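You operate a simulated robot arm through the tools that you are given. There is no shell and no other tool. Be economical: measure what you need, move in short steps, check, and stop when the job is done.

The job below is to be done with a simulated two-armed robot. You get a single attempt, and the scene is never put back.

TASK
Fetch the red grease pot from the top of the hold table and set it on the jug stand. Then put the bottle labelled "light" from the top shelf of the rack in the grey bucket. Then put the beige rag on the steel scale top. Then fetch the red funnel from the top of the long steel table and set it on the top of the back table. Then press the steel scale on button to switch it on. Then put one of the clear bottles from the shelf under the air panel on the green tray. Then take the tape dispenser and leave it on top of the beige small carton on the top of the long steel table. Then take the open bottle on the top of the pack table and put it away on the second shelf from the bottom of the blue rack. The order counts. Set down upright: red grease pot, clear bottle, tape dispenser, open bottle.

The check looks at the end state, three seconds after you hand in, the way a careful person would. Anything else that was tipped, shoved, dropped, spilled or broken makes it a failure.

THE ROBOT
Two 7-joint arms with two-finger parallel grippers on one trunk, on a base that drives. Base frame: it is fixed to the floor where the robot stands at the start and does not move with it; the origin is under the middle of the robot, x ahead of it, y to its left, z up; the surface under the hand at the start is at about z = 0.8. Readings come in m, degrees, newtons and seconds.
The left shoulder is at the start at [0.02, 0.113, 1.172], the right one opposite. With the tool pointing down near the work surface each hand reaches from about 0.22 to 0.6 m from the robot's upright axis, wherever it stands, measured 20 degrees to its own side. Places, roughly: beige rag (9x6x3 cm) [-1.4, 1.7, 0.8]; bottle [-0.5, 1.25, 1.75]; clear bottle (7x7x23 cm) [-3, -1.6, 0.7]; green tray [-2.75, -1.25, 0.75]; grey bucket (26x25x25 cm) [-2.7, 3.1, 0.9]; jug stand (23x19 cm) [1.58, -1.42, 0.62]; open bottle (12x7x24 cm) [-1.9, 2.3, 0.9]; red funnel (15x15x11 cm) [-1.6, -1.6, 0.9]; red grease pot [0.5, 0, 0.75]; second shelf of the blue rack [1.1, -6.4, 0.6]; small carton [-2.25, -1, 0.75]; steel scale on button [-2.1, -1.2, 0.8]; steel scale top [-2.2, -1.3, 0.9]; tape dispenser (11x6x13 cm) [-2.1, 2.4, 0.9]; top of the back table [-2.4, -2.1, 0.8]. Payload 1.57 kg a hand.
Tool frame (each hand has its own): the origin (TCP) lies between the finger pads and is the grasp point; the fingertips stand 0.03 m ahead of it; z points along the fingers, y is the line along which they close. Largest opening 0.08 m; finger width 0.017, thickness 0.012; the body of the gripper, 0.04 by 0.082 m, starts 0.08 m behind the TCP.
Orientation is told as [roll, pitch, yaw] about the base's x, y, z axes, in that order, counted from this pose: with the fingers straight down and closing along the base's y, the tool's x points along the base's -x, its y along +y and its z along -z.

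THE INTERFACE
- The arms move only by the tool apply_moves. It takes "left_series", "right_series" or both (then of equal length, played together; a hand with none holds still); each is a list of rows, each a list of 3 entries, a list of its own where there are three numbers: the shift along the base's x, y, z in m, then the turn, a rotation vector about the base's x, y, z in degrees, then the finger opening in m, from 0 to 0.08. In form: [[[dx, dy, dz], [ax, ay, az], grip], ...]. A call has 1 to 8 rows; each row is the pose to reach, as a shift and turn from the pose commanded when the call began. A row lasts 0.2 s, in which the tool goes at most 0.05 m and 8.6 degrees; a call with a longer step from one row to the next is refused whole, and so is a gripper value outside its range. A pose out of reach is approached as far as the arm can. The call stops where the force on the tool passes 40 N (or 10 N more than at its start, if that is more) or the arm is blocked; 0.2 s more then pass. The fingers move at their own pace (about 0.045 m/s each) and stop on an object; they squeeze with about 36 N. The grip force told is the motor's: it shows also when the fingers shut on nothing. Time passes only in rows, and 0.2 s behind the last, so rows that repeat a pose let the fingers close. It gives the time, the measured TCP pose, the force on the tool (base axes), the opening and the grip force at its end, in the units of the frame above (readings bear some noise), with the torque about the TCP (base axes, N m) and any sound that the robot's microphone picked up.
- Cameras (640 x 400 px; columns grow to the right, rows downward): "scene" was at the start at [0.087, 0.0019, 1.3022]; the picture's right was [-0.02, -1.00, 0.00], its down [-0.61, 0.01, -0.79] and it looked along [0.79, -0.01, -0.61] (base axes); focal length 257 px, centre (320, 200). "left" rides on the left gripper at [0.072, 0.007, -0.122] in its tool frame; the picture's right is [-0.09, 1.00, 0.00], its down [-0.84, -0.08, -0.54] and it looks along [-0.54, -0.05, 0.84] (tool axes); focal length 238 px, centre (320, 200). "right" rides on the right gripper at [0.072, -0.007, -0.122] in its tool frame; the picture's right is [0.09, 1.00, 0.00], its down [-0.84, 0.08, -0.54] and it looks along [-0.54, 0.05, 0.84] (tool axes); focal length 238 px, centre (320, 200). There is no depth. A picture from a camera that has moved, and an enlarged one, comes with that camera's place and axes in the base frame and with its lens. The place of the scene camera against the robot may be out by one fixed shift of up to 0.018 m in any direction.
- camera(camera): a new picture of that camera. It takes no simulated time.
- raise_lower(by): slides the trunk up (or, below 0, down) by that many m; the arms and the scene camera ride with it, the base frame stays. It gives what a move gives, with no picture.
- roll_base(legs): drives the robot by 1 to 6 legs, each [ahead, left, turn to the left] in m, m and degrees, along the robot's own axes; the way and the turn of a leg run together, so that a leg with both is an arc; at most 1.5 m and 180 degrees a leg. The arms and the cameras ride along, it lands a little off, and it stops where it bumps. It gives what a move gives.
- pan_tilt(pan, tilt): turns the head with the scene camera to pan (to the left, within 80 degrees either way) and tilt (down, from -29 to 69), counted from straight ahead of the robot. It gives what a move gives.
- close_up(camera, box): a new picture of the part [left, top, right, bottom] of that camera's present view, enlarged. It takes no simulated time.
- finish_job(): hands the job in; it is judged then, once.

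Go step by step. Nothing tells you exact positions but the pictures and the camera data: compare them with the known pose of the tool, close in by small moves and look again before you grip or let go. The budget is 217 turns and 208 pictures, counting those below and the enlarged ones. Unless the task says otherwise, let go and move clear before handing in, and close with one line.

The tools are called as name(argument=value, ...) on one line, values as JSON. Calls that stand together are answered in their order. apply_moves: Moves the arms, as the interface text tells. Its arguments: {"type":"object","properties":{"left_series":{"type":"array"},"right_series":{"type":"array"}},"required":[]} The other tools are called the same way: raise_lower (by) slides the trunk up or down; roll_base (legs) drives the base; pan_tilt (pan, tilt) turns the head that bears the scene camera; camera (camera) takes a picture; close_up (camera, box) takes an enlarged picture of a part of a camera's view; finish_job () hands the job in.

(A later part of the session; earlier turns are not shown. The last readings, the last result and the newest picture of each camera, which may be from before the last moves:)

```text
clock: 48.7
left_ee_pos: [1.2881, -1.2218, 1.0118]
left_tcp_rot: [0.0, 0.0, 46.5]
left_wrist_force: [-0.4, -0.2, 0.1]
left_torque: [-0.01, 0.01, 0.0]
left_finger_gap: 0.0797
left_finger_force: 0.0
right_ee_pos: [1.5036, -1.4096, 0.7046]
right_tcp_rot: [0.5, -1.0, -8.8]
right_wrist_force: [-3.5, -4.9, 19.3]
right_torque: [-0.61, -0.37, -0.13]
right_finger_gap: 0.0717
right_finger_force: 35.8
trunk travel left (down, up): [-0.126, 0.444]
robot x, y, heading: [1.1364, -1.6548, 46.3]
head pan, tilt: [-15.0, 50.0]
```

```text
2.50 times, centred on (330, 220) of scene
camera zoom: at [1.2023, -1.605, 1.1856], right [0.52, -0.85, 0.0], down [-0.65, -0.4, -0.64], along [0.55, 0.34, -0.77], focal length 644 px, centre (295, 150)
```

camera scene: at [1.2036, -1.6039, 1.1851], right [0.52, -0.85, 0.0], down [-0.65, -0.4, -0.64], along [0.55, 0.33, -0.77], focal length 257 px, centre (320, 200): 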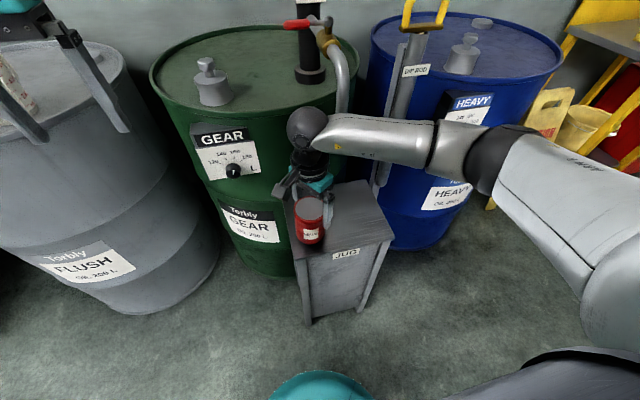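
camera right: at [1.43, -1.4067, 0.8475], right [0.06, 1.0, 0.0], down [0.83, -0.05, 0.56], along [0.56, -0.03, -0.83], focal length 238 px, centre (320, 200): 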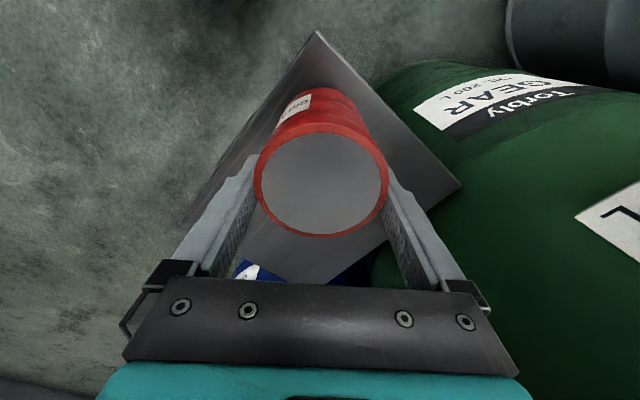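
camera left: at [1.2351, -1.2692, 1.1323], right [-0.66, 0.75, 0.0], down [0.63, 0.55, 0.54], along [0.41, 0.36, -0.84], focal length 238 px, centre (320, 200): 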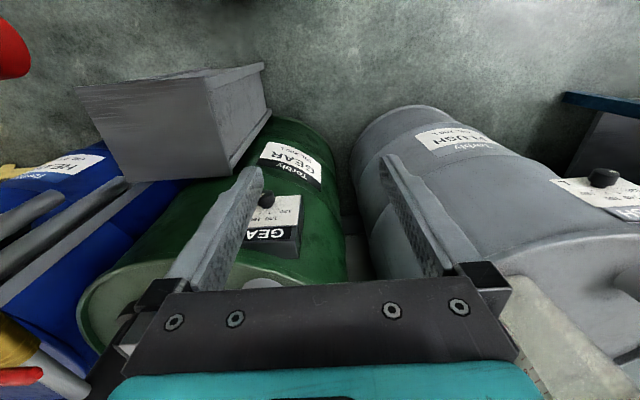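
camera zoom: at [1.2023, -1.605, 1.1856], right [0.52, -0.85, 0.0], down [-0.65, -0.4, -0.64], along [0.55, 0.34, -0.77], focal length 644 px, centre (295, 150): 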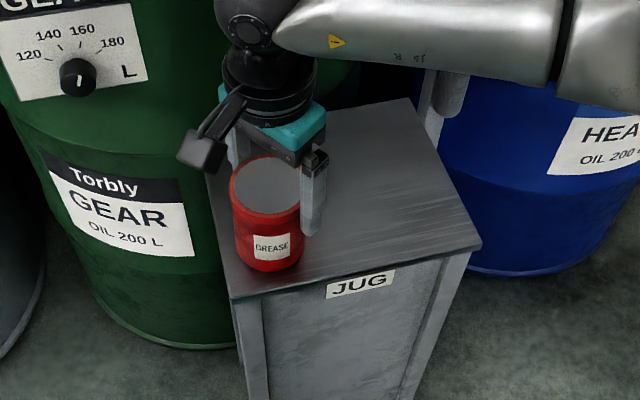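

Contact reached. I ease off, open, rise just clear of the pot, and back away from the spout.

apply_moves(right_series=[[[0, 0, 0.003], [0, 0, 0], 0.04], [[0, 0, 0.003], [0, 0, 0], 0.073], [[0, 0, 0.003], [0, 0, 0], 0.08], [[0, 0, 0.003], [0, 0, 0], 0.08], [[0, 0, 0.018], [0, 0, 0], 0.08], [[0, 0, 0.038], [0, 0, 0], 0.08], [[0, 0, 0.06], [0, 0, 0], 0.08]])

camera(camera="right")

```text
clock: 50.3
left_ee_pos: [1.2896, -1.2209, 1.012]
left_tcp_rot: [0.1, 0.0, 46.4]
left_wrist_force: [-0.5, 0.5, 0.0]
left_torque: [0.0, -0.01, -0.01]
left_finger_gap: 0.0802
left_finger_force: 0.0
right_ee_pos: [1.5043, -1.4106, 0.7609]
right_tcp_rot: [0.3, -0.9, -8.8]
right_wrist_force: [-0.1, 0.7, 0.3]
right_torque: [-0.01, 0.0, -0.05]
right_finger_gap: 0.0801
right_finger_force: 0.1
trunk travel left (down, up): [-0.126, 0.444]
robot x, y, heading: [1.142, -1.6551, 46.4]
head pan, tilt: [-15.0, 50.0]
```

```text
174 pictures are left
camera right: at [1.4308, -1.4068, 0.884], right [0.06, 1.0, 0.0], down [0.83, -0.05, 0.56], along [0.55, -0.03, -0.83], focal length 238 px, centre (320, 200)
```

right: 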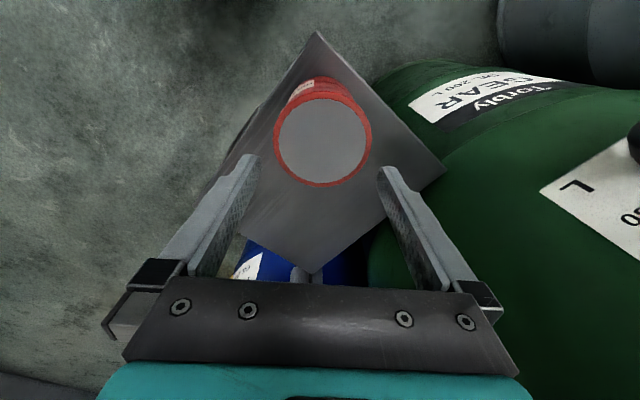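

The pot stands upright on the stand. I retract the right hand along its entry path, bring the trunk up, and look left for the drive to the rack.

apply_moves(right_series=[[[0, 0, 0.03], [0, 0, 0], 0.08], [[-0.02, -0.02, 0.03], [0, 0, 0], 0.08], [[-0.045, -0.045, 0.03], [0, 0, 0], 0.08], [[-0.07, -0.075, 0.04], [0, 0, 0], 0.08], [[-0.08, -0.1, 0.08], [0, 0, 8], 0.08], [[-0.08, -0.12, 0.12], [0, 0, 16], 0.08], [[-0.08, -0.13, 0.16], [0, 0, 24], 0.08], [[-0.08, -0.14, 0.2], [0, 0, 32], 0.08]])

apply_moves(right_series=[[[0, 0, 0], [0, 0, 8], 0.08], [[0, 0, 0], [0, 0, 16], 0.08], [[0, 0, 0], [0, 0, 23], 0.08]])

raise_lower(by=0.3)

pan_tilt(pan=75, tilt=25)

camera(camera="scene")

```text
clock: 52.1
left_ee_pos: [1.2893, -1.2201, 1.0104]
left_tcp_rot: [0.0, -0.1, 46.4]
left_wrist_force: [0.4, 0.2, -0.4]
left_torque: [-0.02, -0.01, 0.0]
left_finger_gap: 0.08
left_finger_force: 0.0
right_ee_pos: [1.4234, -1.5497, 0.9608]
right_tcp_rot: [0.3, -0.9, 23.4]
right_wrist_force: [0.2, -0.2, -0.4]
right_torque: [0.0, -0.02, -0.01]
right_finger_gap: 0.0802
right_finger_force: 0.1
trunk travel left (down, up): [-0.126, 0.444]
robot x, y, heading: [1.1375, -1.6544, 46.4]
head pan, tilt: [-15.0, 50.0]
```

```text
clock: 52.9
left_ee_pos: [1.2887, -1.2224, 1.0112]
left_tcp_rot: [0.1, -0.1, 46.4]
left_wrist_force: [-0.5, -0.4, -0.6]
left_torque: [0.0, 0.02, 0.0]
left_finger_gap: 0.0801
left_finger_force: 0.2
right_ee_pos: [1.4231, -1.5495, 0.9599]
right_tcp_rot: [0.3, -0.9, 46.3]
right_wrist_force: [-0.2, -0.4, 0.1]
right_torque: [-0.02, -0.04, -0.06]
right_finger_gap: 0.0799
right_finger_force: 0.0
trunk travel left (down, up): [-0.126, 0.444]
robot x, y, heading: [1.1421, -1.6557, 46.3]
head pan, tilt: [-15.0, 50.0]
```

```text
clock: 55.9
left_ee_pos: [1.2908, -1.2212, 1.3116]
left_tcp_rot: [0.0, 0.0, 46.4]
left_wrist_force: [0.9, 0.7, -0.3]
left_torque: [0.0, 0.01, -0.02]
left_finger_gap: 0.08
left_finger_force: 0.1
right_ee_pos: [1.4225, -1.5486, 1.2609]
right_tcp_rot: [0.3, -0.9, 46.2]
right_wrist_force: [0.1, 0.5, 0.7]
right_torque: [-0.01, 0.01, 0.01]
right_finger_gap: 0.0797
right_finger_force: 0.1
trunk travel left (down, up): [-0.426, 0.144]
robot x, y, heading: [1.1462, -1.6551, 46.3]
head pan, tilt: [-15.0, 50.0]
```

```text
clock: 57.5
left_ee_pos: [1.2888, -1.2216, 1.3113]
left_tcp_rot: [0.0, 0.0, 46.5]
left_wrist_force: [-0.3, -0.2, -0.4]
left_torque: [0.03, -0.02, 0.02]
left_finger_gap: 0.0802
left_finger_force: 0.0
right_ee_pos: [1.425, -1.5492, 1.2619]
right_tcp_rot: [0.3, -1.0, 46.1]
right_wrist_force: [0.2, -0.1, -0.6]
right_torque: [0.02, -0.01, 0.04]
right_finger_gap: 0.0803
right_finger_force: 0.1
trunk travel left (down, up): [-0.426, 0.144]
robot x, y, heading: [1.1353, -1.6532, 46.7]
head pan, tilt: [75.0, 25.0]
```

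```text
173 pictures are left
camera scene: at [1.0898, -1.5655, 1.5226], right [0.85, 0.52, 0.0], down [0.22, -0.36, -0.91], along [-0.47, 0.77, -0.42], focal length 257 px, centre (320, 200)
```

scene: 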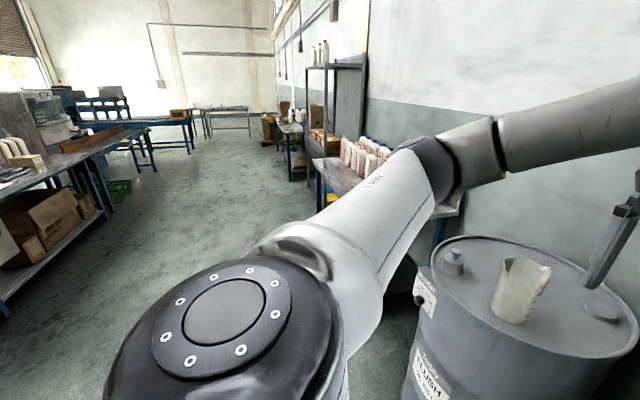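

The corridor along the wall is clear, and I can see white bottles on top of the rack. I'll strafe left along the wall to the front of the rack.

roll_base(legs=[[0, 1.05, 0], [0, 1.05, 0], [0, 1.05, 0]])

pan_tilt(pan=0, tilt=0)

camera(camera="scene")

```text
clock: 73.1
left_ee_pos: [-1.0133, 0.9658, 1.3105]
left_tcp_rot: [0.1, 0.0, 46.5]
left_wrist_force: [0.4, -0.5, -0.1]
left_torque: [0.03, 0.01, 0.02]
left_finger_gap: 0.0801
left_finger_force: 0.1
right_ee_pos: [-0.8786, 0.6391, 1.2623]
right_tcp_rot: [0.3, -0.9, 46.3]
right_wrist_force: [0.4, 0.2, -0.2]
right_torque: [0.02, 0.01, 0.0]
right_finger_gap: 0.0799
right_finger_force: 0.0
trunk travel left (down, up): [-0.426, 0.144]
robot x, y, heading: [-1.1632, 0.5355, 46.2]
head pan, tilt: [75.0, 25.0]
```

```text
clock: 74.5
left_ee_pos: [-1.0146, 0.9668, 1.3121]
left_tcp_rot: [0.1, 0.0, 46.4]
left_wrist_force: [0.3, -0.3, 0.0]
left_torque: [0.0, -0.03, 0.01]
left_finger_gap: 0.0801
left_finger_force: 0.0
right_ee_pos: [-0.878, 0.638, 1.2598]
right_tcp_rot: [0.3, -0.9, 46.3]
right_wrist_force: [-0.7, -0.4, -0.7]
right_torque: [0.03, 0.03, 0.0]
right_finger_gap: 0.0802
right_finger_force: 0.0
trunk travel left (down, up): [-0.426, 0.144]
robot x, y, heading: [-1.1617, 0.5343, 46.4]
head pan, tilt: [0.0, 0.0]
```

```text
172 pictures are left
camera scene: at [-1.1028, 0.6087, 1.563], right [0.73, -0.69, 0.0], down [0.0, 0.0, -1.0], along [0.69, 0.73, 0.0], focal length 257 px, centre (320, 200)
```

scene: 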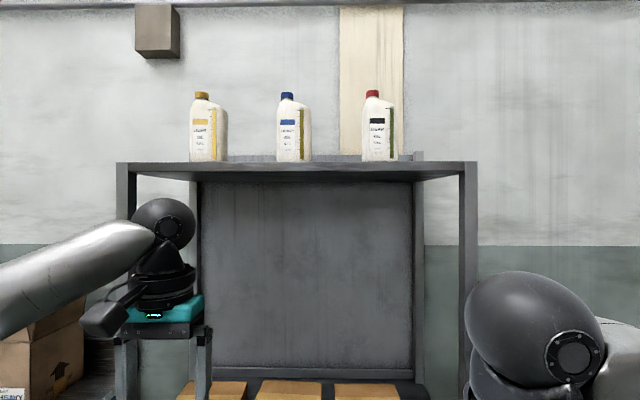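

Three bottles stand on the top shelf. I'll read the labels.

close_up(camera="scene", box=[170, 80, 420, 180])

```text
2.56 times, centred on (295, 130) of scene
camera zoom: at [-1.1028, 0.6087, 1.563], right [0.73, -0.69, 0.0], down [0.0, 0.0, -1.0], along [0.69, 0.73, 0.0], focal length 659 px, centre (384, 379)
```

zoom: 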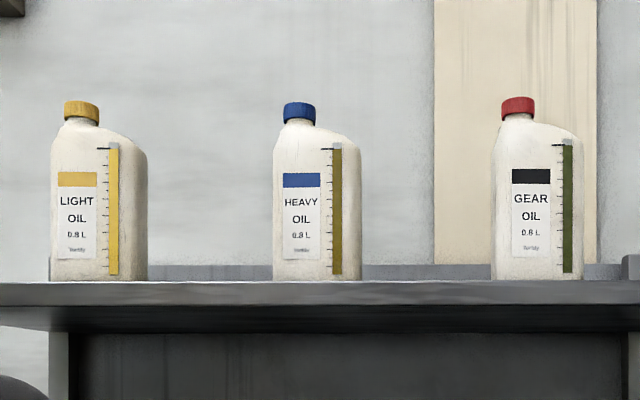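

The LIGHT bottle is the leftmost, with the yellow cap. Its front is wider than the gripper opens, so I'll take it by the cap with a tilted hand. First I raise the left hand and the trunk.

raise_lower(by=0.14)

apply_moves(left_series=[[[0, 0, 0.05], [5.43, -5.17, 0], 0.08], [[0, 0, 0.1], [10.86, -10.34, 0], 0.08], [[0, 0, 0.15], [16.3, -15.5, 0], 0.08], [[0, 0, 0.2], [21.7, -20.7, 0], 0.08], [[0, 0, 0.25], [27.2, -25.9, 0], 0.08], [[0, 0, 0.3], [32.6, -31, 0], 0.08], [[0, 0, 0.35], [32.6, -31, 0], 0.08], [[0, 0, 0.4], [32.6, -31, 0], 0.08]])

camera(camera="left")

camera(camera="scene")

```text
clock: 76.2
left_ee_pos: [-1.0135, 0.9655, 1.4518]
left_tcp_rot: [0.0, 0.0, 46.5]
left_wrist_force: [-0.2, 0.1, -0.1]
left_torque: [0.0, 0.01, -0.02]
left_finger_gap: 0.08
left_finger_force: 0.0
right_ee_pos: [-0.8788, 0.6382, 1.3987]
right_tcp_rot: [0.3, -0.9, 46.3]
right_wrist_force: [0.2, 0.0, -0.2]
right_torque: [0.02, -0.02, -0.02]
right_finger_gap: 0.0798
right_finger_force: 0.2
trunk travel left (down, up): [-0.566, 0.004]
robot x, y, heading: [-1.164, 0.5328, 46.7]
head pan, tilt: [0.0, 0.0]
```

```text
clock: 78.0
left_ee_pos: [-1.012, 0.9641, 1.8508]
left_tcp_rot: [0.4, -45.0, 46.2]
left_wrist_force: [-0.3, -0.6, -0.2]
left_torque: [0.03, 0.02, 0.03]
left_finger_gap: 0.0799
left_finger_force: 0.0
right_ee_pos: [-0.8768, 0.6367, 1.4009]
right_tcp_rot: [0.4, -1.0, 46.3]
right_wrist_force: [0.4, -0.1, -0.6]
right_torque: [0.05, 0.05, 0.01]
right_finger_gap: 0.0798
right_finger_force: 0.0
trunk travel left (down, up): [-0.566, 0.004]
robot x, y, heading: [-1.1596, 0.5372, 46.5]
head pan, tilt: [0.0, 0.0]
```

```text
170 pictures are left
camera left: at [-1.1125, 0.8687, 1.8856], right [-0.68, 0.73, 0.07], down [0.2, 0.09, 0.97], along [0.71, 0.67, -0.21], focal length 238 px, centre (320, 200)
```

left: 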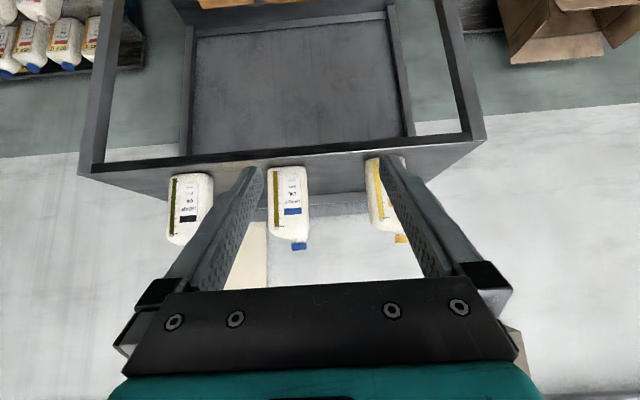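

```text
169 pictures are left
camera scene: at [-1.1015, 0.606, 1.7031], right [0.72, -0.69, 0.0], down [0.0, 0.0, -1.0], along [0.69, 0.72, 0.0], focal length 257 px, centre (320, 200)
```

scene: 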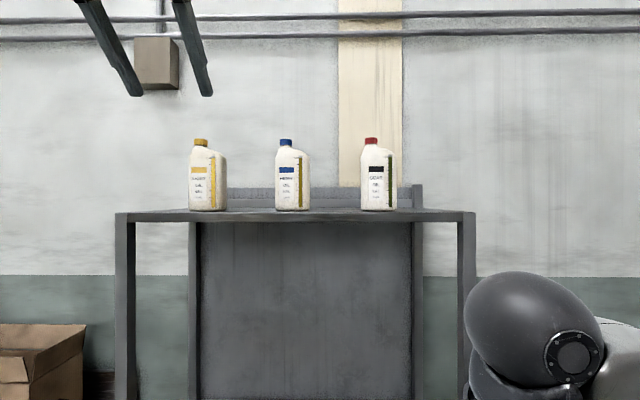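

Two views agree that the light bottle's cap is at (-0.832, 1.394, 1.867). The bottle is about 20 cm tall with a 4 cm cap. I'll raise the hand a little and drive in.

apply_moves(left_series=[[[0, 0, 0.03], [0, 0, 0], 0.08], [[0, 0, 0.06], [0, 0, 0], 0.08]])

roll_base(legs=[[0.34, 0.2, 0]])

camera(camera="left")

camera(camera="scene")

```text
clock: 78.6
left_ee_pos: [-1.0217, 0.9624, 1.8726]
left_tcp_rot: [-0.1, -44.9, 46.6]
left_wrist_force: [-0.3, 0.5, -0.2]
left_torque: [0.0, -0.01, -0.02]
left_finger_gap: 0.0798
left_finger_force: 0.2
left hand out of reach, approached as far as the arm can: row 1, 2
right_ee_pos: [-0.8796, 0.6409, 1.4007]
right_tcp_rot: [0.3, -0.9, 46.2]
right_wrist_force: [1.0, 0.3, 0.3]
right_torque: [-0.01, -0.05, -0.04]
right_finger_gap: 0.08
right_finger_force: 0.0
trunk travel left (down, up): [-0.566, 0.004]
robot x, y, heading: [-1.1601, 0.5349, 46.4]
head pan, tilt: [0.0, 0.0]
```

```text
clock: 81.1
left_ee_pos: [-0.9359, 1.3411, 1.8739]
left_tcp_rot: [0.0, -45.0, 46.6]
left_wrist_force: [0.6, 0.2, -0.6]
left_torque: [-0.03, 0.0, 0.01]
left_finger_gap: 0.0798
left_finger_force: 0.0
right_ee_pos: [-0.793, 1.0224, 1.4017]
right_tcp_rot: [0.3, -0.9, 46.5]
right_wrist_force: [-0.2, -0.6, -0.2]
right_torque: [-0.03, 0.0, 0.01]
right_finger_gap: 0.0803
right_finger_force: 0.1
trunk travel left (down, up): [-0.566, 0.004]
robot x, y, heading: [-1.0764, 0.9169, 46.5]
head pan, tilt: [0.0, 0.0]
```

```text
168 pictures are left
camera left: at [-1.0349, 1.2466, 1.9081], right [-0.68, 0.73, 0.06], down [0.2, 0.1, 0.97], along [0.71, 0.68, -0.21], focal length 238 px, centre (320, 200)
```

left: 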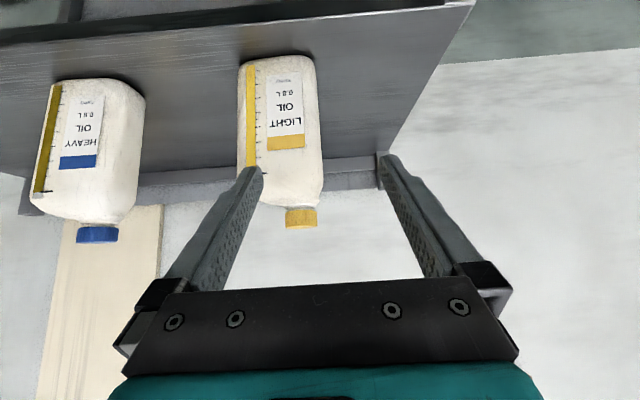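

```text
167 pictures are left
camera scene: at [-1.0173, 0.9915, 1.7031], right [0.73, -0.69, 0.0], down [0.0, 0.0, -1.0], along [0.69, 0.73, 0.0], focal length 257 px, centre (320, 200)
```

scene: 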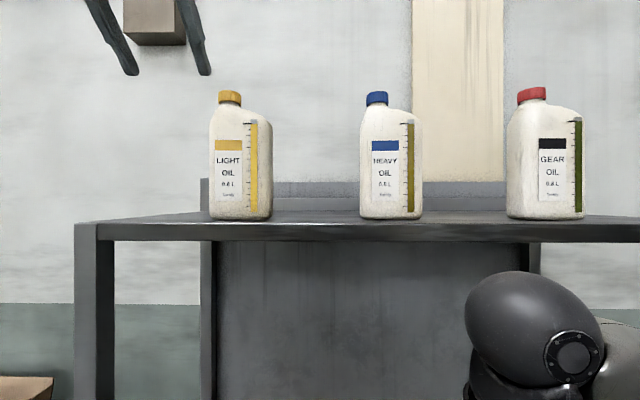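

The cap is about 12 cm ahead and 3 cm right of the hand, and the arm is near its height limit. I'll flatten the tool to 30° below horizontal, pull back and centre it, then drive a little closer.

apply_moves(left_series=[[[-0.01, -0.03, 0.0], [5.45, -5.15, 0], 0.08], [[-0.019, -0.064, 0.0], [10.9, -10.3, 0], 0.08], [[-0.019, -0.064, 0.0], [10.9, -10.3, 0], 0.08]])

roll_base(legs=[[0.07, 0, 0]])

camera(camera="left")

camera(camera="scene")

```text
clock: 81.9
left_ee_pos: [-0.9528, 1.2717, 1.874]
left_tcp_rot: [0.1, -60.0, 46.6]
left_wrist_force: [1.0, -1.1, 0.5]
left_torque: [0.01, 0.06, 0.04]
left_finger_gap: 0.08
left_finger_force: 0.0
left hand out of reach, approached as far as the arm can: row 1
right_ee_pos: [-0.7914, 1.0192, 1.401]
right_tcp_rot: [0.5, -1.0, 46.6]
right_wrist_force: [0.6, 0.0, -0.6]
right_torque: [0.06, 0.02, -0.02]
right_finger_gap: 0.0801
right_finger_force: 0.0
trunk travel left (down, up): [-0.566, 0.004]
robot x, y, heading: [-1.0783, 0.9155, 46.8]
head pan, tilt: [0.0, 0.0]
```

```text
clock: 82.9
left_ee_pos: [-0.9052, 1.328, 1.873]
left_tcp_rot: [0.0, -60.0, 46.8]
left_wrist_force: [0.3, -0.4, -0.6]
left_torque: [-0.01, -0.01, -0.02]
left_finger_gap: 0.0804
left_finger_force: 0.2
right_ee_pos: [-0.7441, 1.073, 1.4009]
right_tcp_rot: [0.3, -0.9, 46.6]
right_wrist_force: [0.0, 0.7, 0.4]
right_torque: [-0.04, 0.03, 0.01]
right_finger_gap: 0.0798
right_finger_force: 0.1
trunk travel left (down, up): [-0.566, 0.004]
robot x, y, heading: [-1.027, 0.9671, 46.8]
head pan, tilt: [0.0, 0.0]
```

```text
166 pictures are left
camera left: at [-1.0075, 1.2289, 1.8717], right [-0.69, 0.72, 0.08], down [0.02, -0.09, 1.0], along [0.72, 0.69, 0.05], focal length 238 px, centre (320, 200)
```

left: 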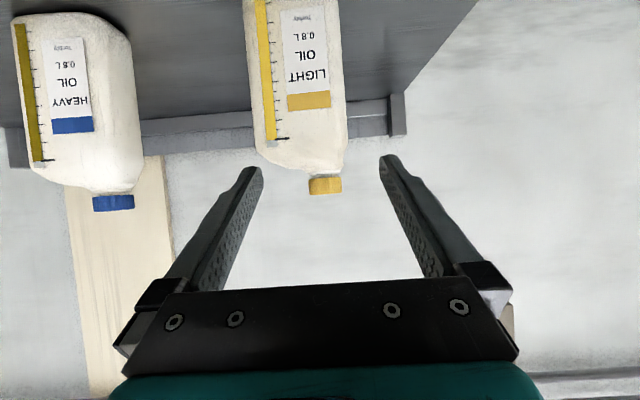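

```text
165 pictures are left
camera scene: at [-0.9688, 1.0423, 1.703], right [0.73, -0.69, 0.0], down [0.0, 0.0, -1.0], along [0.69, 0.73, 0.0], focal length 257 px, centre (320, 200)
```

scene: 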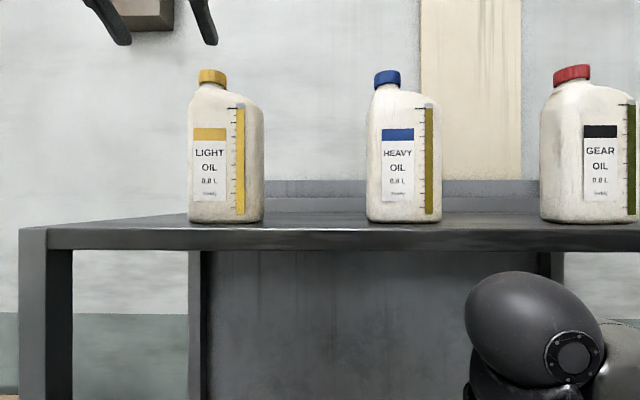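

Cap is centred laterally, 11 cm ahead and level with the hand. I'll advance along the heading in steps and then look.

apply_moves(left_series=[[[0.018, 0.019, 0.004], [0, 0, 0], 0.08], [[0.036, 0.038, 0.008], [0, 0, 0], 0.08], [[0.052, 0.055, 0.008], [0, 0, 0], 0.08], [[0.052, 0.055, 0.008], [0, 0, 0], 0.08]])

camera(camera="left")

camera(camera="scene")

```text
clock: 83.9
left_ee_pos: [-0.8566, 1.3824, 1.8814]
left_tcp_rot: [-0.1, -60.1, 46.7]
left_wrist_force: [-0.5, -0.7, 0.1]
left_torque: [0.02, 0.01, 0.02]
left_finger_gap: 0.0801
left_finger_force: 0.0
right_ee_pos: [-0.7458, 1.073, 1.4007]
right_tcp_rot: [0.2, -1.0, 46.6]
right_wrist_force: [-0.4, -0.3, 0.4]
right_torque: [-0.01, 0.01, 0.02]
right_finger_gap: 0.0802
right_finger_force: 0.1
trunk travel left (down, up): [-0.566, 0.004]
robot x, y, heading: [-1.0287, 0.9607, 46.6]
head pan, tilt: [0.0, 0.0]
```

```text
164 pictures are left
camera left: at [-0.9569, 1.2832, 1.8786], right [-0.69, 0.72, 0.08], down [0.02, -0.09, 1.0], along [0.72, 0.69, 0.05], focal length 238 px, centre (320, 200)
```

left: 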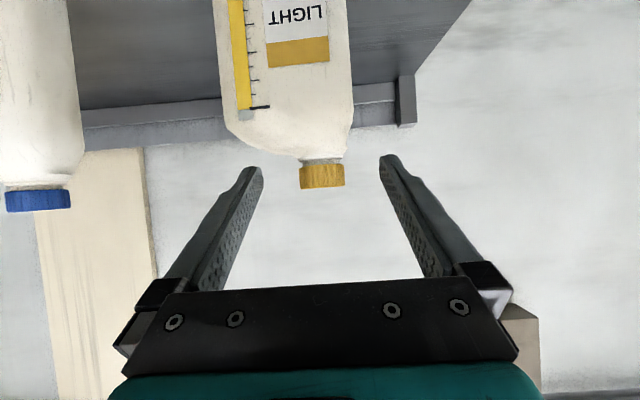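

```text
163 pictures are left
camera scene: at [-0.9699, 1.0418, 1.7031], right [0.73, -0.69, 0.0], down [0.0, 0.0, -1.0], along [0.69, 0.73, 0.0], focal length 257 px, centre (320, 200)
```

scene: 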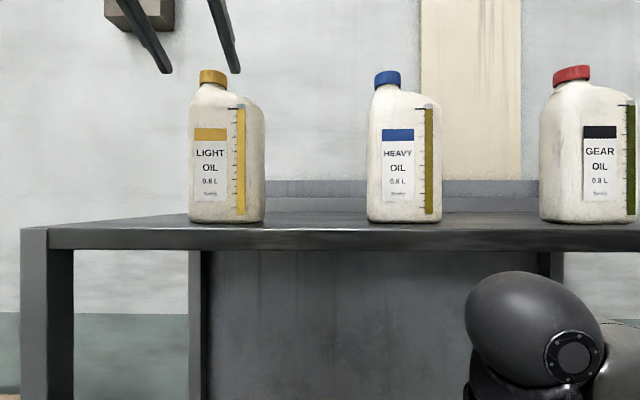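

The cap centre is at z ≈ 1.869, 3.6 cm ahead of the TCP. I'll advance the last bit and close on it.

apply_moves(left_series=[[[0.008, 0.009, -0.002], [0, 0, 0], 0.08], [[0.015, 0.017, -0.003], [0, 0, 0], 0.08], [[0.015, 0.017, -0.003], [0, 0, 0], 0.05], [[0.015, 0.017, -0.003], [0, 0, 0], 0.02], [[0.015, 0.017, -0.003], [0, 0, 0], 0.0], [[0.015, 0.017, -0.003], [0, 0, 0], 0.0], [[0.015, 0.017, -0.003], [0, 0, 0], 0.0]])

camera(camera="left")

camera(camera="scene")

```text
clock: 85.5
left_ee_pos: [-0.838, 1.3986, 1.8782]
left_tcp_rot: [-0.1, -60.0, 46.6]
left_wrist_force: [1.7, -1.1, 0.7]
left_torque: [-0.02, -0.05, -0.07]
left_finger_gap: 0.0337
left_finger_force: 32.8
right_ee_pos: [-0.7444, 1.0722, 1.4009]
right_tcp_rot: [0.3, -0.9, 46.4]
right_wrist_force: [-0.3, 0.4, 0.1]
right_torque: [0.03, 0.04, -0.01]
right_finger_gap: 0.0802
right_finger_force: 0.0
trunk travel left (down, up): [-0.566, 0.004]
robot x, y, heading: [-1.0275, 0.965, 46.5]
head pan, tilt: [0.0, 0.0]
```

```text
162 pictures are left
camera left: at [-0.9405, 1.3005, 1.8758], right [-0.69, 0.72, 0.08], down [0.02, -0.09, 1.0], along [0.72, 0.69, 0.05], focal length 238 px, centre (320, 200)
```

left: 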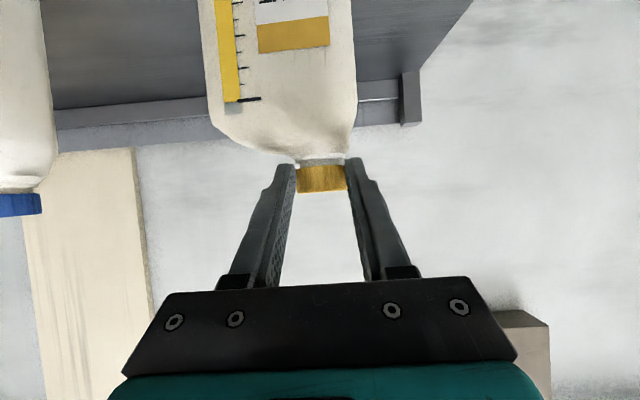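

```text
161 pictures are left
camera scene: at [-0.9691, 1.0418, 1.703], right [0.73, -0.69, 0.0], down [0.0, 0.0, -1.0], along [0.69, 0.73, 0.0], focal length 257 px, centre (320, 200)
```

scene: 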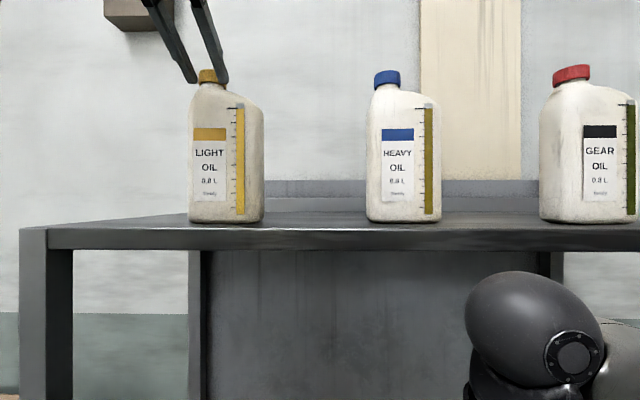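

The cap is gripped at 3.4 cm. Gentle lift next, to test the hold.

apply_moves(left_series=[[[0, 0, 0.002], [0, 0, 0], 0.0], [[0, 0, 0.005], [0, 0, 0], 0.0], [[0, 0, 0.009], [0, 0, 0], 0.0], [[0, 0, 0.014], [0, 0, 0], 0.0], [[0, 0, 0.02], [0, 0, 0], 0.0], [[0, 0, 0.025], [0, 0, 0], 0.0], [[0, 0, 0.025], [0, 0, 0], 0.0]])

camera(camera="scene")

```text
clock: 87.1
left_ee_pos: [-0.8392, 1.4005, 1.903]
left_tcp_rot: [0.0, -60.0, 46.7]
left_wrist_force: [-0.3, 0.9, -8.1]
left_torque: [-0.1, 0.33, -0.03]
left_finger_gap: 0.033
left_finger_force: 35.8
right_ee_pos: [-0.7454, 1.0736, 1.401]
right_tcp_rot: [0.4, -0.9, 46.5]
right_wrist_force: [-0.7, 0.5, -0.1]
right_torque: [-0.03, -0.03, 0.01]
right_finger_gap: 0.08
right_finger_force: 0.1
trunk travel left (down, up): [-0.566, 0.004]
robot x, y, heading: [-1.0292, 0.9674, 46.7]
head pan, tilt: [0.0, 0.0]
```

```text
160 pictures are left
camera scene: at [-0.9694, 1.0429, 1.703], right [0.73, -0.69, 0.0], down [0.0, 0.0, -1.0], along [0.69, 0.73, 0.0], focal length 257 px, centre (320, 200)
```

scene: 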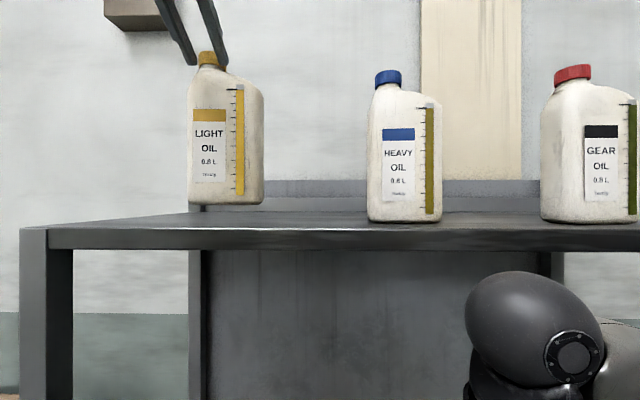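

The bottle is up, 8 N on the tool. I back straight off the rack, then look towards the bucket.

roll_base(legs=[[-0.25, 0, 0], [-0.3, 0, 0]])

pan_tilt(pan=75, tilt=25)

camera(camera="scene")

```text
clock: 90.5
left_ee_pos: [-1.2164, 1.0016, 1.9034]
left_tcp_rot: [-0.2, -59.8, 46.9]
left_wrist_force: [0.0, 0.3, -7.4]
left_torque: [-0.11, 0.33, 0.0]
left_finger_gap: 0.0332
left_finger_force: 36.0
right_ee_pos: [-1.1223, 0.6739, 1.4005]
right_tcp_rot: [0.3, -1.0, 46.7]
right_wrist_force: [0.1, -0.3, -0.3]
right_torque: [0.02, 0.02, 0.04]
right_finger_gap: 0.08
right_finger_force: 0.0
trunk travel left (down, up): [-0.566, 0.004]
robot x, y, heading: [-1.406, 0.5672, 47.1]
head pan, tilt: [0.0, 0.0]
```

```text
clock: 92.0
left_ee_pos: [-1.2156, 1.0012, 1.9018]
left_tcp_rot: [-0.1, -59.9, 46.8]
left_wrist_force: [0.0, -0.6, -7.9]
left_torque: [-0.11, 0.3, 0.01]
left_finger_gap: 0.0329
left_finger_force: 36.1
right_ee_pos: [-1.1223, 0.6744, 1.4017]
right_tcp_rot: [0.3, -1.0, 46.6]
right_wrist_force: [-0.1, 0.1, 0.5]
right_torque: [0.03, -0.01, 0.01]
right_finger_gap: 0.0799
right_finger_force: 0.0
trunk travel left (down, up): [-0.566, 0.004]
robot x, y, heading: [-1.4026, 0.5677, 46.9]
head pan, tilt: [75.0, 25.0]
```

```text
159 pictures are left
camera scene: at [-1.4558, 0.6559, 1.6626], right [0.85, 0.53, 0.0], down [0.22, -0.36, -0.91], along [-0.48, 0.77, -0.42], focal length 257 px, centre (320, 200)
```

scene: 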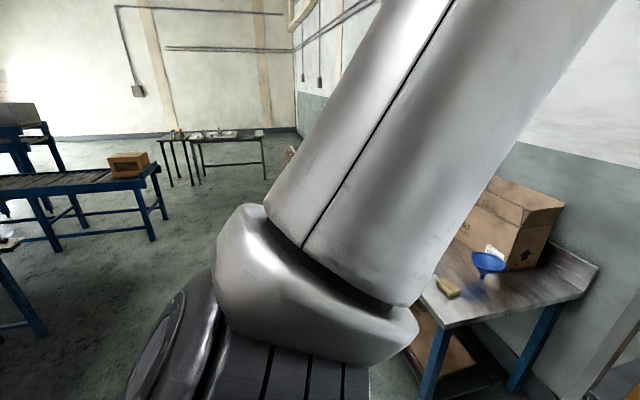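

The rag and a blue funnel lie on the pack table, and the arm hides the bucket. I'll lower the trunk, strafe left along the table, then look.

raise_lower(by=-0.46)

roll_base(legs=[[0, 1.2, 0], [0, 1.2, 0]])

pan_tilt(pan=10, tilt=25)

camera(camera="scene")

```text
refused: -0.46 is not a number from -0.4 to 0.4
```

```text
clock: 103.8
left_ee_pos: [-3.0094, 2.62, 1.9031]
left_tcp_rot: [-0.1, -59.9, 48.4]
left_wrist_force: [-1.9, -0.2, -7.4]
left_torque: [-0.12, 0.29, 0.03]
left_finger_gap: 0.0327
left_finger_force: 36.0
right_ee_pos: [-2.9067, 2.2943, 1.4017]
right_tcp_rot: [0.3, -0.9, 48.2]
right_wrist_force: [-0.2, 0.1, -0.3]
right_torque: [0.03, -0.02, 0.01]
right_finger_gap: 0.0801
right_finger_force: 0.1
trunk travel left (down, up): [-0.566, 0.004]
robot x, y, heading: [-3.1859, 2.1807, 48.3]
head pan, tilt: [75.0, 25.0]
```

```text
clock: 105.2
left_ee_pos: [-3.0091, 2.6203, 1.9025]
left_tcp_rot: [-0.1, -59.9, 48.5]
left_wrist_force: [-0.2, 0.1, -6.7]
left_torque: [-0.12, 0.26, 0.01]
left_finger_gap: 0.0324
left_finger_force: 36.0
right_ee_pos: [-2.9064, 2.2949, 1.4013]
right_tcp_rot: [0.4, -0.8, 48.2]
right_wrist_force: [-0.2, -0.1, -1.0]
right_torque: [0.0, 0.01, 0.02]
right_finger_gap: 0.0801
right_finger_force: 0.0
trunk travel left (down, up): [-0.566, 0.004]
robot x, y, heading: [-3.1861, 2.1815, 48.4]
head pan, tilt: [10.0, 25.0]
```

```text
158 pictures are left
camera scene: at [-3.1409, 2.2692, 1.6626], right [0.85, -0.52, 0.0], down [-0.22, -0.36, -0.91], along [0.47, 0.77, -0.42], focal length 257 px, centre (320, 200)
```

scene: 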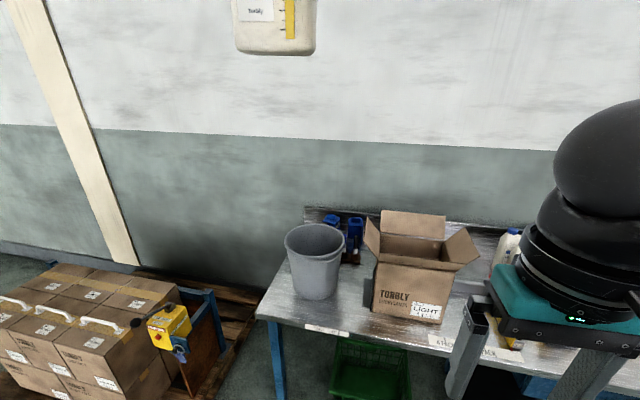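

The grey bucket is at about (-2.68, 3.07) on the table, rim near z 1.03. I'll lower the trunk by 0.4 and drive forward 0.45 m.

raise_lower(by=-0.4)

roll_base(legs=[[0.42, 0, 0]])

pan_tilt(pan=10, tilt=30)

camera(camera="scene")

camera(camera="left")

```text
clock: 109.0
left_ee_pos: [-3.0092, 2.6199, 1.5043]
left_tcp_rot: [0.1, -59.9, 48.5]
left_wrist_force: [0.2, 0.0, -6.6]
left_torque: [-0.11, 0.31, 0.01]
left_finger_gap: 0.0323
left_finger_force: 35.6
right_ee_pos: [-2.9053, 2.2947, 1.0006]
right_tcp_rot: [0.3, -0.9, 48.2]
right_wrist_force: [0.1, -0.9, -0.2]
right_torque: [-0.01, -0.01, 0.01]
right_finger_gap: 0.0798
right_finger_force: 0.1
trunk travel left (down, up): [-0.166, 0.404]
robot x, y, heading: [-3.1855, 2.1779, 48.2]
head pan, tilt: [10.0, 25.0]
```

```text
clock: 111.6
left_ee_pos: [-2.7236, 2.9408, 1.5033]
left_tcp_rot: [-0.1, -60.0, 48.2]
left_wrist_force: [0.2, 0.7, -0.1]
left_torque: [-0.04, 0.01, 0.03]
left_finger_gap: 0.0
left_finger_force: 21.2
right_ee_pos: [-2.6202, 2.6167, 1.0002]
right_tcp_rot: [0.2, -0.9, 48.3]
right_wrist_force: [0.3, 0.4, 1.1]
right_torque: [0.0, 0.01, 0.04]
right_finger_gap: 0.0801
right_finger_force: 0.1
trunk travel left (down, up): [-0.166, 0.404]
robot x, y, heading: [-2.9017, 2.502, 48.2]
head pan, tilt: [10.0, 25.0]
```

```text
clock: 112.3
left_ee_pos: [-2.7227, 2.9398, 1.504]
left_tcp_rot: [0.0, -60.0, 48.3]
left_wrist_force: [0.1, -0.3, 0.5]
left_torque: [-0.02, -0.03, 0.02]
left_finger_gap: 0.0
left_finger_force: 21.5
right_ee_pos: [-2.6198, 2.6149, 1.0008]
right_tcp_rot: [0.3, -0.9, 48.2]
right_wrist_force: [0.3, 0.9, 0.0]
right_torque: [0.03, 0.0, 0.02]
right_finger_gap: 0.0798
right_finger_force: 0.2
trunk travel left (down, up): [-0.166, 0.404]
robot x, y, heading: [-2.9028, 2.4985, 48.1]
head pan, tilt: [10.0, 30.0]
```

```text
157 pictures are left
camera scene: at [-2.8556, 2.5892, 1.2547], right [0.85, -0.52, 0.0], down [-0.26, -0.43, -0.87], along [0.45, 0.74, -0.5], focal length 257 px, centre (320, 200)
```

scene: 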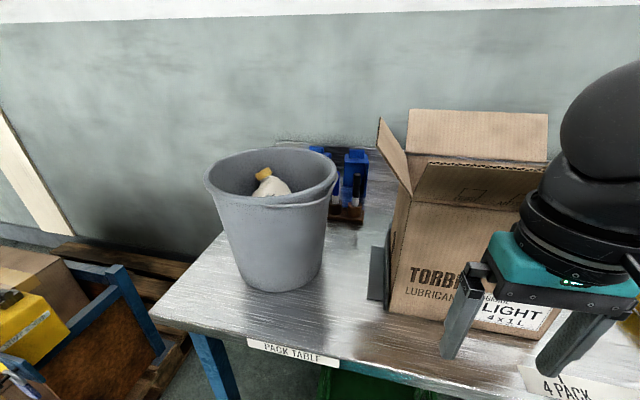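

```text
156 pictures are left
camera left: at [-2.822, 2.839, 1.5017], right [-0.71, 0.7, 0.08], down [0.02, -0.09, 1.0], along [0.7, 0.71, 0.05], focal length 238 px, centre (320, 200)
```

left: 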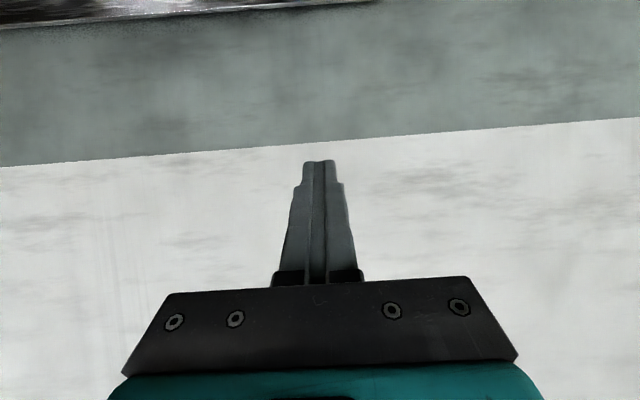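

The bottle slid out of the grip, but it appears to have landed inside the bucket. I'll check closely.

close_up(camera="scene", box=[180, 120, 400, 310])

```text
2.11 times, centred on (290, 215) of scene
camera zoom: at [-2.8556, 2.5892, 1.2547], right [0.85, -0.52, 0.0], down [-0.26, -0.43, -0.87], along [0.45, 0.74, -0.5], focal length 542 px, centre (383, 168)
```

zoom: 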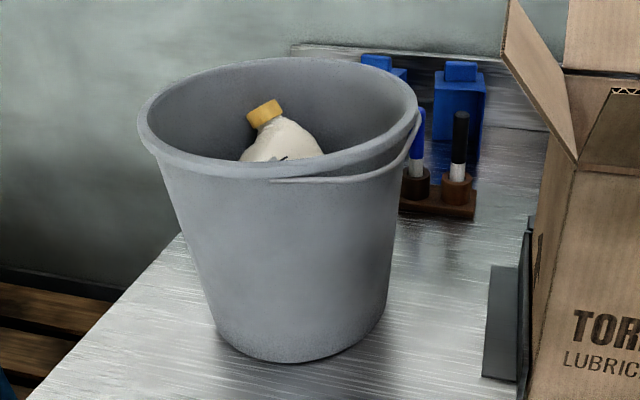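

It's in the bucket, cap on and bucket standing. I back away, put the left hand down to neutral, and strafe right to the rag.

roll_base(legs=[[-0.35, 0, 0]])

apply_moves(left_series=[[[-0.005, -0.005, -0.048], [-6.38, 5.71, 0], 0.02], [[-0.01, -0.01, -0.095], [-12.77, 11.43, 0], 0.04], [[-0.015, -0.015, -0.14], [-19.15, 17.14, 0], 0.06], [[-0.02, -0.02, -0.185], [-25.5, 22.86, 0], 0.08], [[-0.025, -0.025, -0.23], [-31.9, 28.57, 0], 0.08], [[-0.03, -0.03, -0.275], [-38.3, 34.3, 0], 0.08], [[-0.03, -0.03, -0.32], [-44.7, 40, 0], 0.08], [[-0.03, -0.03, -0.35], [-44.7, 40, 0], 0.08]])

roll_base(legs=[[0, -1.45, -1.5]])

pan_tilt(pan=0, tilt=35)

camera(camera="scene")

```text
clock: 114.6
left_ee_pos: [-2.9577, 2.6783, 1.5031]
left_tcp_rot: [0.0, -60.0, 48.3]
left_wrist_force: [-0.2, 0.6, 1.0]
left_torque: [0.01, -0.02, 0.0]
left_finger_gap: 0.0
left_finger_force: 21.4
right_ee_pos: [-2.8537, 2.3532, 1.0013]
right_tcp_rot: [0.3, -1.1, 48.1]
right_wrist_force: [-0.2, -0.1, 0.2]
right_torque: [0.01, 0.01, 0.02]
right_finger_gap: 0.0802
right_finger_force: 0.1
trunk travel left (down, up): [-0.166, 0.404]
robot x, y, heading: [-3.1365, 2.2378, 48.2]
head pan, tilt: [10.0, 30.0]
```

```text
clock: 116.4
left_ee_pos: [-2.9898, 2.6481, 1.1556]
left_tcp_rot: [0.2, 0.1, 48.3]
left_wrist_force: [0.6, -0.6, 0.3]
left_torque: [0.03, -0.05, 0.03]
left_finger_gap: 0.08
left_finger_force: 0.1
right_ee_pos: [-2.8544, 2.3529, 1.0016]
right_tcp_rot: [0.3, -0.9, 48.1]
right_wrist_force: [0.5, 0.5, -0.1]
right_torque: [-0.01, 0.01, -0.02]
right_finger_gap: 0.0802
right_finger_force: 0.0
trunk travel left (down, up): [-0.166, 0.404]
robot x, y, heading: [-3.1305, 2.241, 48.3]
head pan, tilt: [10.0, 30.0]
```

```text
clock: 123.5
left_ee_pos: [-1.9237, 1.6654, 1.1569]
left_tcp_rot: [0.1, 0.0, 45.8]
left_wrist_force: [-1.0, -0.4, 0.2]
left_torque: [0.01, 0.0, -0.03]
left_finger_gap: 0.0803
left_finger_force: 0.0
right_ee_pos: [-1.8006, 1.3641, 1.0011]
right_tcp_rot: [0.3, -1.0, 45.7]
right_wrist_force: [0.4, 0.4, 0.3]
right_torque: [-0.03, -0.03, 0.0]
right_finger_gap: 0.0798
right_finger_force: 0.0
trunk travel left (down, up): [-0.166, 0.404]
robot x, y, heading: [-2.0812, 1.2641, 45.7]
head pan, tilt: [10.0, 30.0]
```

```text
clock: 124.2
left_ee_pos: [-1.9241, 1.665, 1.1571]
left_tcp_rot: [0.1, 0.0, 45.8]
left_wrist_force: [0.3, -0.1, 0.2]
left_torque: [-0.03, -0.01, -0.01]
left_finger_gap: 0.0799
left_finger_force: 0.1
right_ee_pos: [-1.8, 1.3652, 1.0013]
right_tcp_rot: [0.3, -0.9, 45.6]
right_wrist_force: [0.5, 0.3, 1.0]
right_torque: [0.01, 0.01, -0.02]
right_finger_gap: 0.08
right_finger_force: 0.0
trunk travel left (down, up): [-0.166, 0.404]
robot x, y, heading: [-2.0878, 1.2639, 45.8]
head pan, tilt: [0.0, 35.0]
```

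```text
154 pictures are left
camera scene: at [-2.0268, 1.3363, 1.2469], right [0.72, -0.7, 0.0], down [-0.4, -0.41, -0.82], along [0.57, 0.59, -0.57], focal length 257 px, centre (320, 200)
```

scene: 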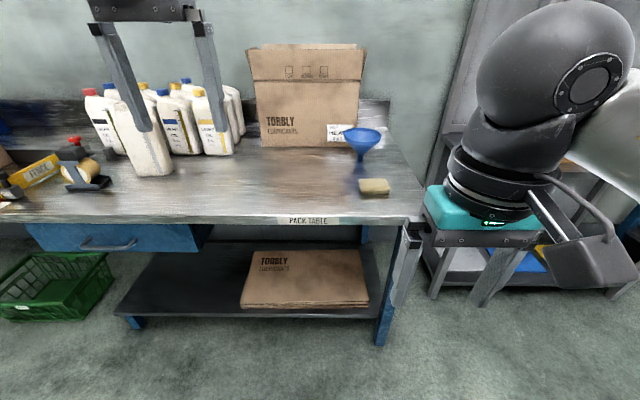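

The rag is at about (-1.43, 1.71), 0.78 ahead and 0.16 to the right. I drive forward and look with the right camera.

roll_base(legs=[[0.36, 0, 0]])

camera(camera="right")

camera(camera="scene")

```text
clock: 126.5
left_ee_pos: [-1.6786, 1.9276, 1.1559]
left_tcp_rot: [0.1, 0.0, 46.4]
left_wrist_force: [0.8, 0.0, -0.4]
left_torque: [0.03, 0.05, -0.03]
left_finger_gap: 0.0798
left_finger_force: 0.0
right_ee_pos: [-1.5518, 1.6271, 1.0015]
right_tcp_rot: [0.3, -0.9, 46.2]
right_wrist_force: [0.4, -0.3, -0.2]
right_torque: [0.0, 0.0, -0.01]
right_finger_gap: 0.0801
right_finger_force: 0.0
trunk travel left (down, up): [-0.166, 0.404]
robot x, y, heading: [-1.8332, 1.5226, 46.6]
head pan, tilt: [0.0, 35.0]
```

```text
153 pictures are left
camera right: at [-1.5974, 1.5681, 1.123], right [-0.78, 0.62, 0.0], down [0.52, 0.65, 0.56], along [0.34, 0.44, -0.83], focal length 238 px, centre (320, 200)
```

right: 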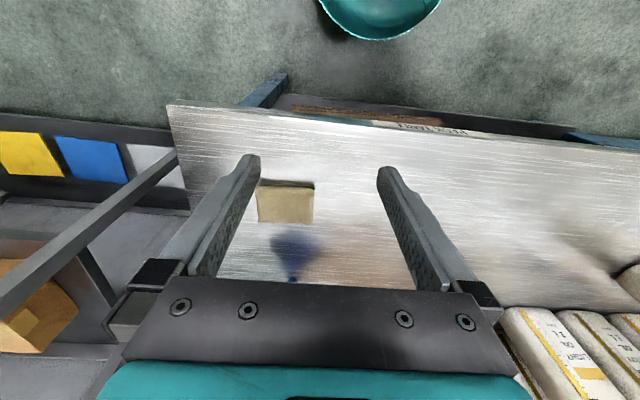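

```text
152 pictures are left
camera scene: at [-1.7777, 1.5963, 1.2468], right [0.72, -0.69, 0.0], down [-0.4, -0.42, -0.82], along [0.57, 0.59, -0.57], focal length 257 px, centre (320, 200)
```

scene: 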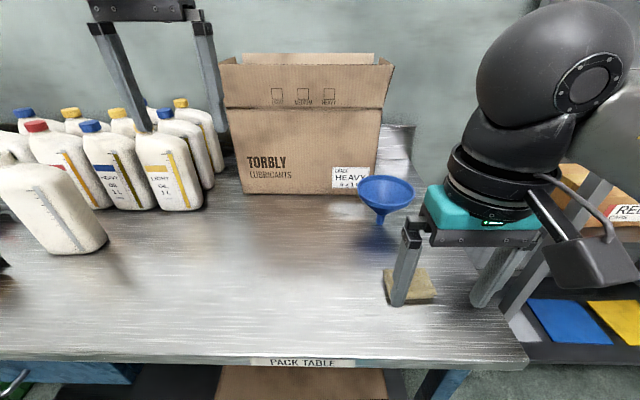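

The rag's long side runs along the table edge, so I turn the hand 90° to grip the 6 cm side, and move above it.

apply_moves(right_series=[[[0.015, 0.009, 0], [0, 0, -8.5], 0.08], [[0.03, 0.018, 0], [0, 0, -17], 0.08], [[0.045, 0.027, 0], [0, 0, -25.5], 0.08], [[0.06, 0.036, 0], [0, 0, -34], 0.08], [[0.075, 0.045, 0], [0, 0, -42.5], 0.08], [[0.09, 0.054, 0], [0, 0, -51], 0.08], [[0.105, 0.062, 0], [0, 0, -59.5], 0.08], [[0.12, 0.07, 0], [0, 0, -68], 0.08]])

apply_moves(right_series=[[[0, 0, -0.02], [0, 0, -8.5], 0.08], [[0, 0, -0.04], [0, 0, -17], 0.08], [[0, 0, -0.06], [0, 0, -22], 0.08], [[0, 0, -0.08], [0, 0, -22], 0.08]])

camera(camera="right")

```text
clock: 128.3
left_ee_pos: [-1.6775, 1.9263, 1.1561]
left_tcp_rot: [0.0, 0.0, 46.4]
left_wrist_force: [-0.8, 0.4, 0.2]
left_torque: [0.01, 0.0, 0.02]
left_finger_gap: 0.08
left_finger_force: 0.1
right_ee_pos: [-1.4325, 1.6966, 1.0]
right_tcp_rot: [0.3, -1.0, -22.0]
right_wrist_force: [0.8, -0.4, -0.5]
right_torque: [-0.02, -0.02, 0.0]
right_finger_gap: 0.0801
right_finger_force: 0.1
trunk travel left (down, up): [-0.166, 0.404]
robot x, y, heading: [-1.8375, 1.5216, 46.1]
head pan, tilt: [0.0, 35.0]
```

```text
clock: 129.3
left_ee_pos: [-1.6776, 1.926, 1.1561]
left_tcp_rot: [0.1, -0.1, 46.3]
left_wrist_force: [-0.5, 0.5, -0.1]
left_torque: [0.0, 0.03, 0.03]
left_finger_gap: 0.0801
left_finger_force: 0.1
right_ee_pos: [-1.4332, 1.6956, 0.9195]
right_tcp_rot: [0.3, -1.0, -43.9]
right_wrist_force: [-0.4, 0.3, 0.0]
right_torque: [0.02, 0.01, 0.02]
right_finger_gap: 0.0798
right_finger_force: 0.0
trunk travel left (down, up): [-0.166, 0.404]
robot x, y, heading: [-1.8341, 1.5241, 46.6]
head pan, tilt: [0.0, 35.0]
```

```text
151 pictures are left
camera right: at [-1.4904, 1.7421, 1.0423], right [0.62, 0.78, 0.0], down [0.65, -0.52, 0.56], along [0.44, -0.34, -0.83], focal length 238 px, centre (320, 200)
```

right: 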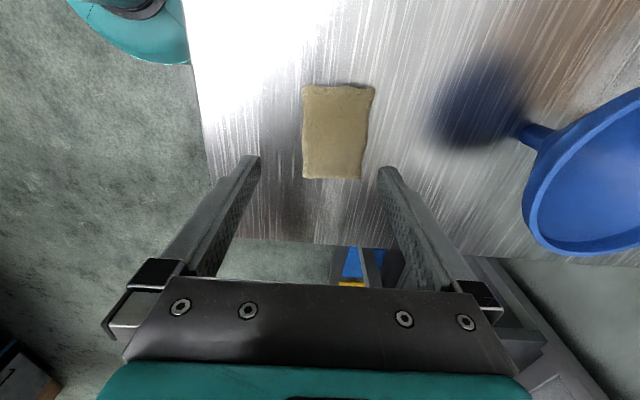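

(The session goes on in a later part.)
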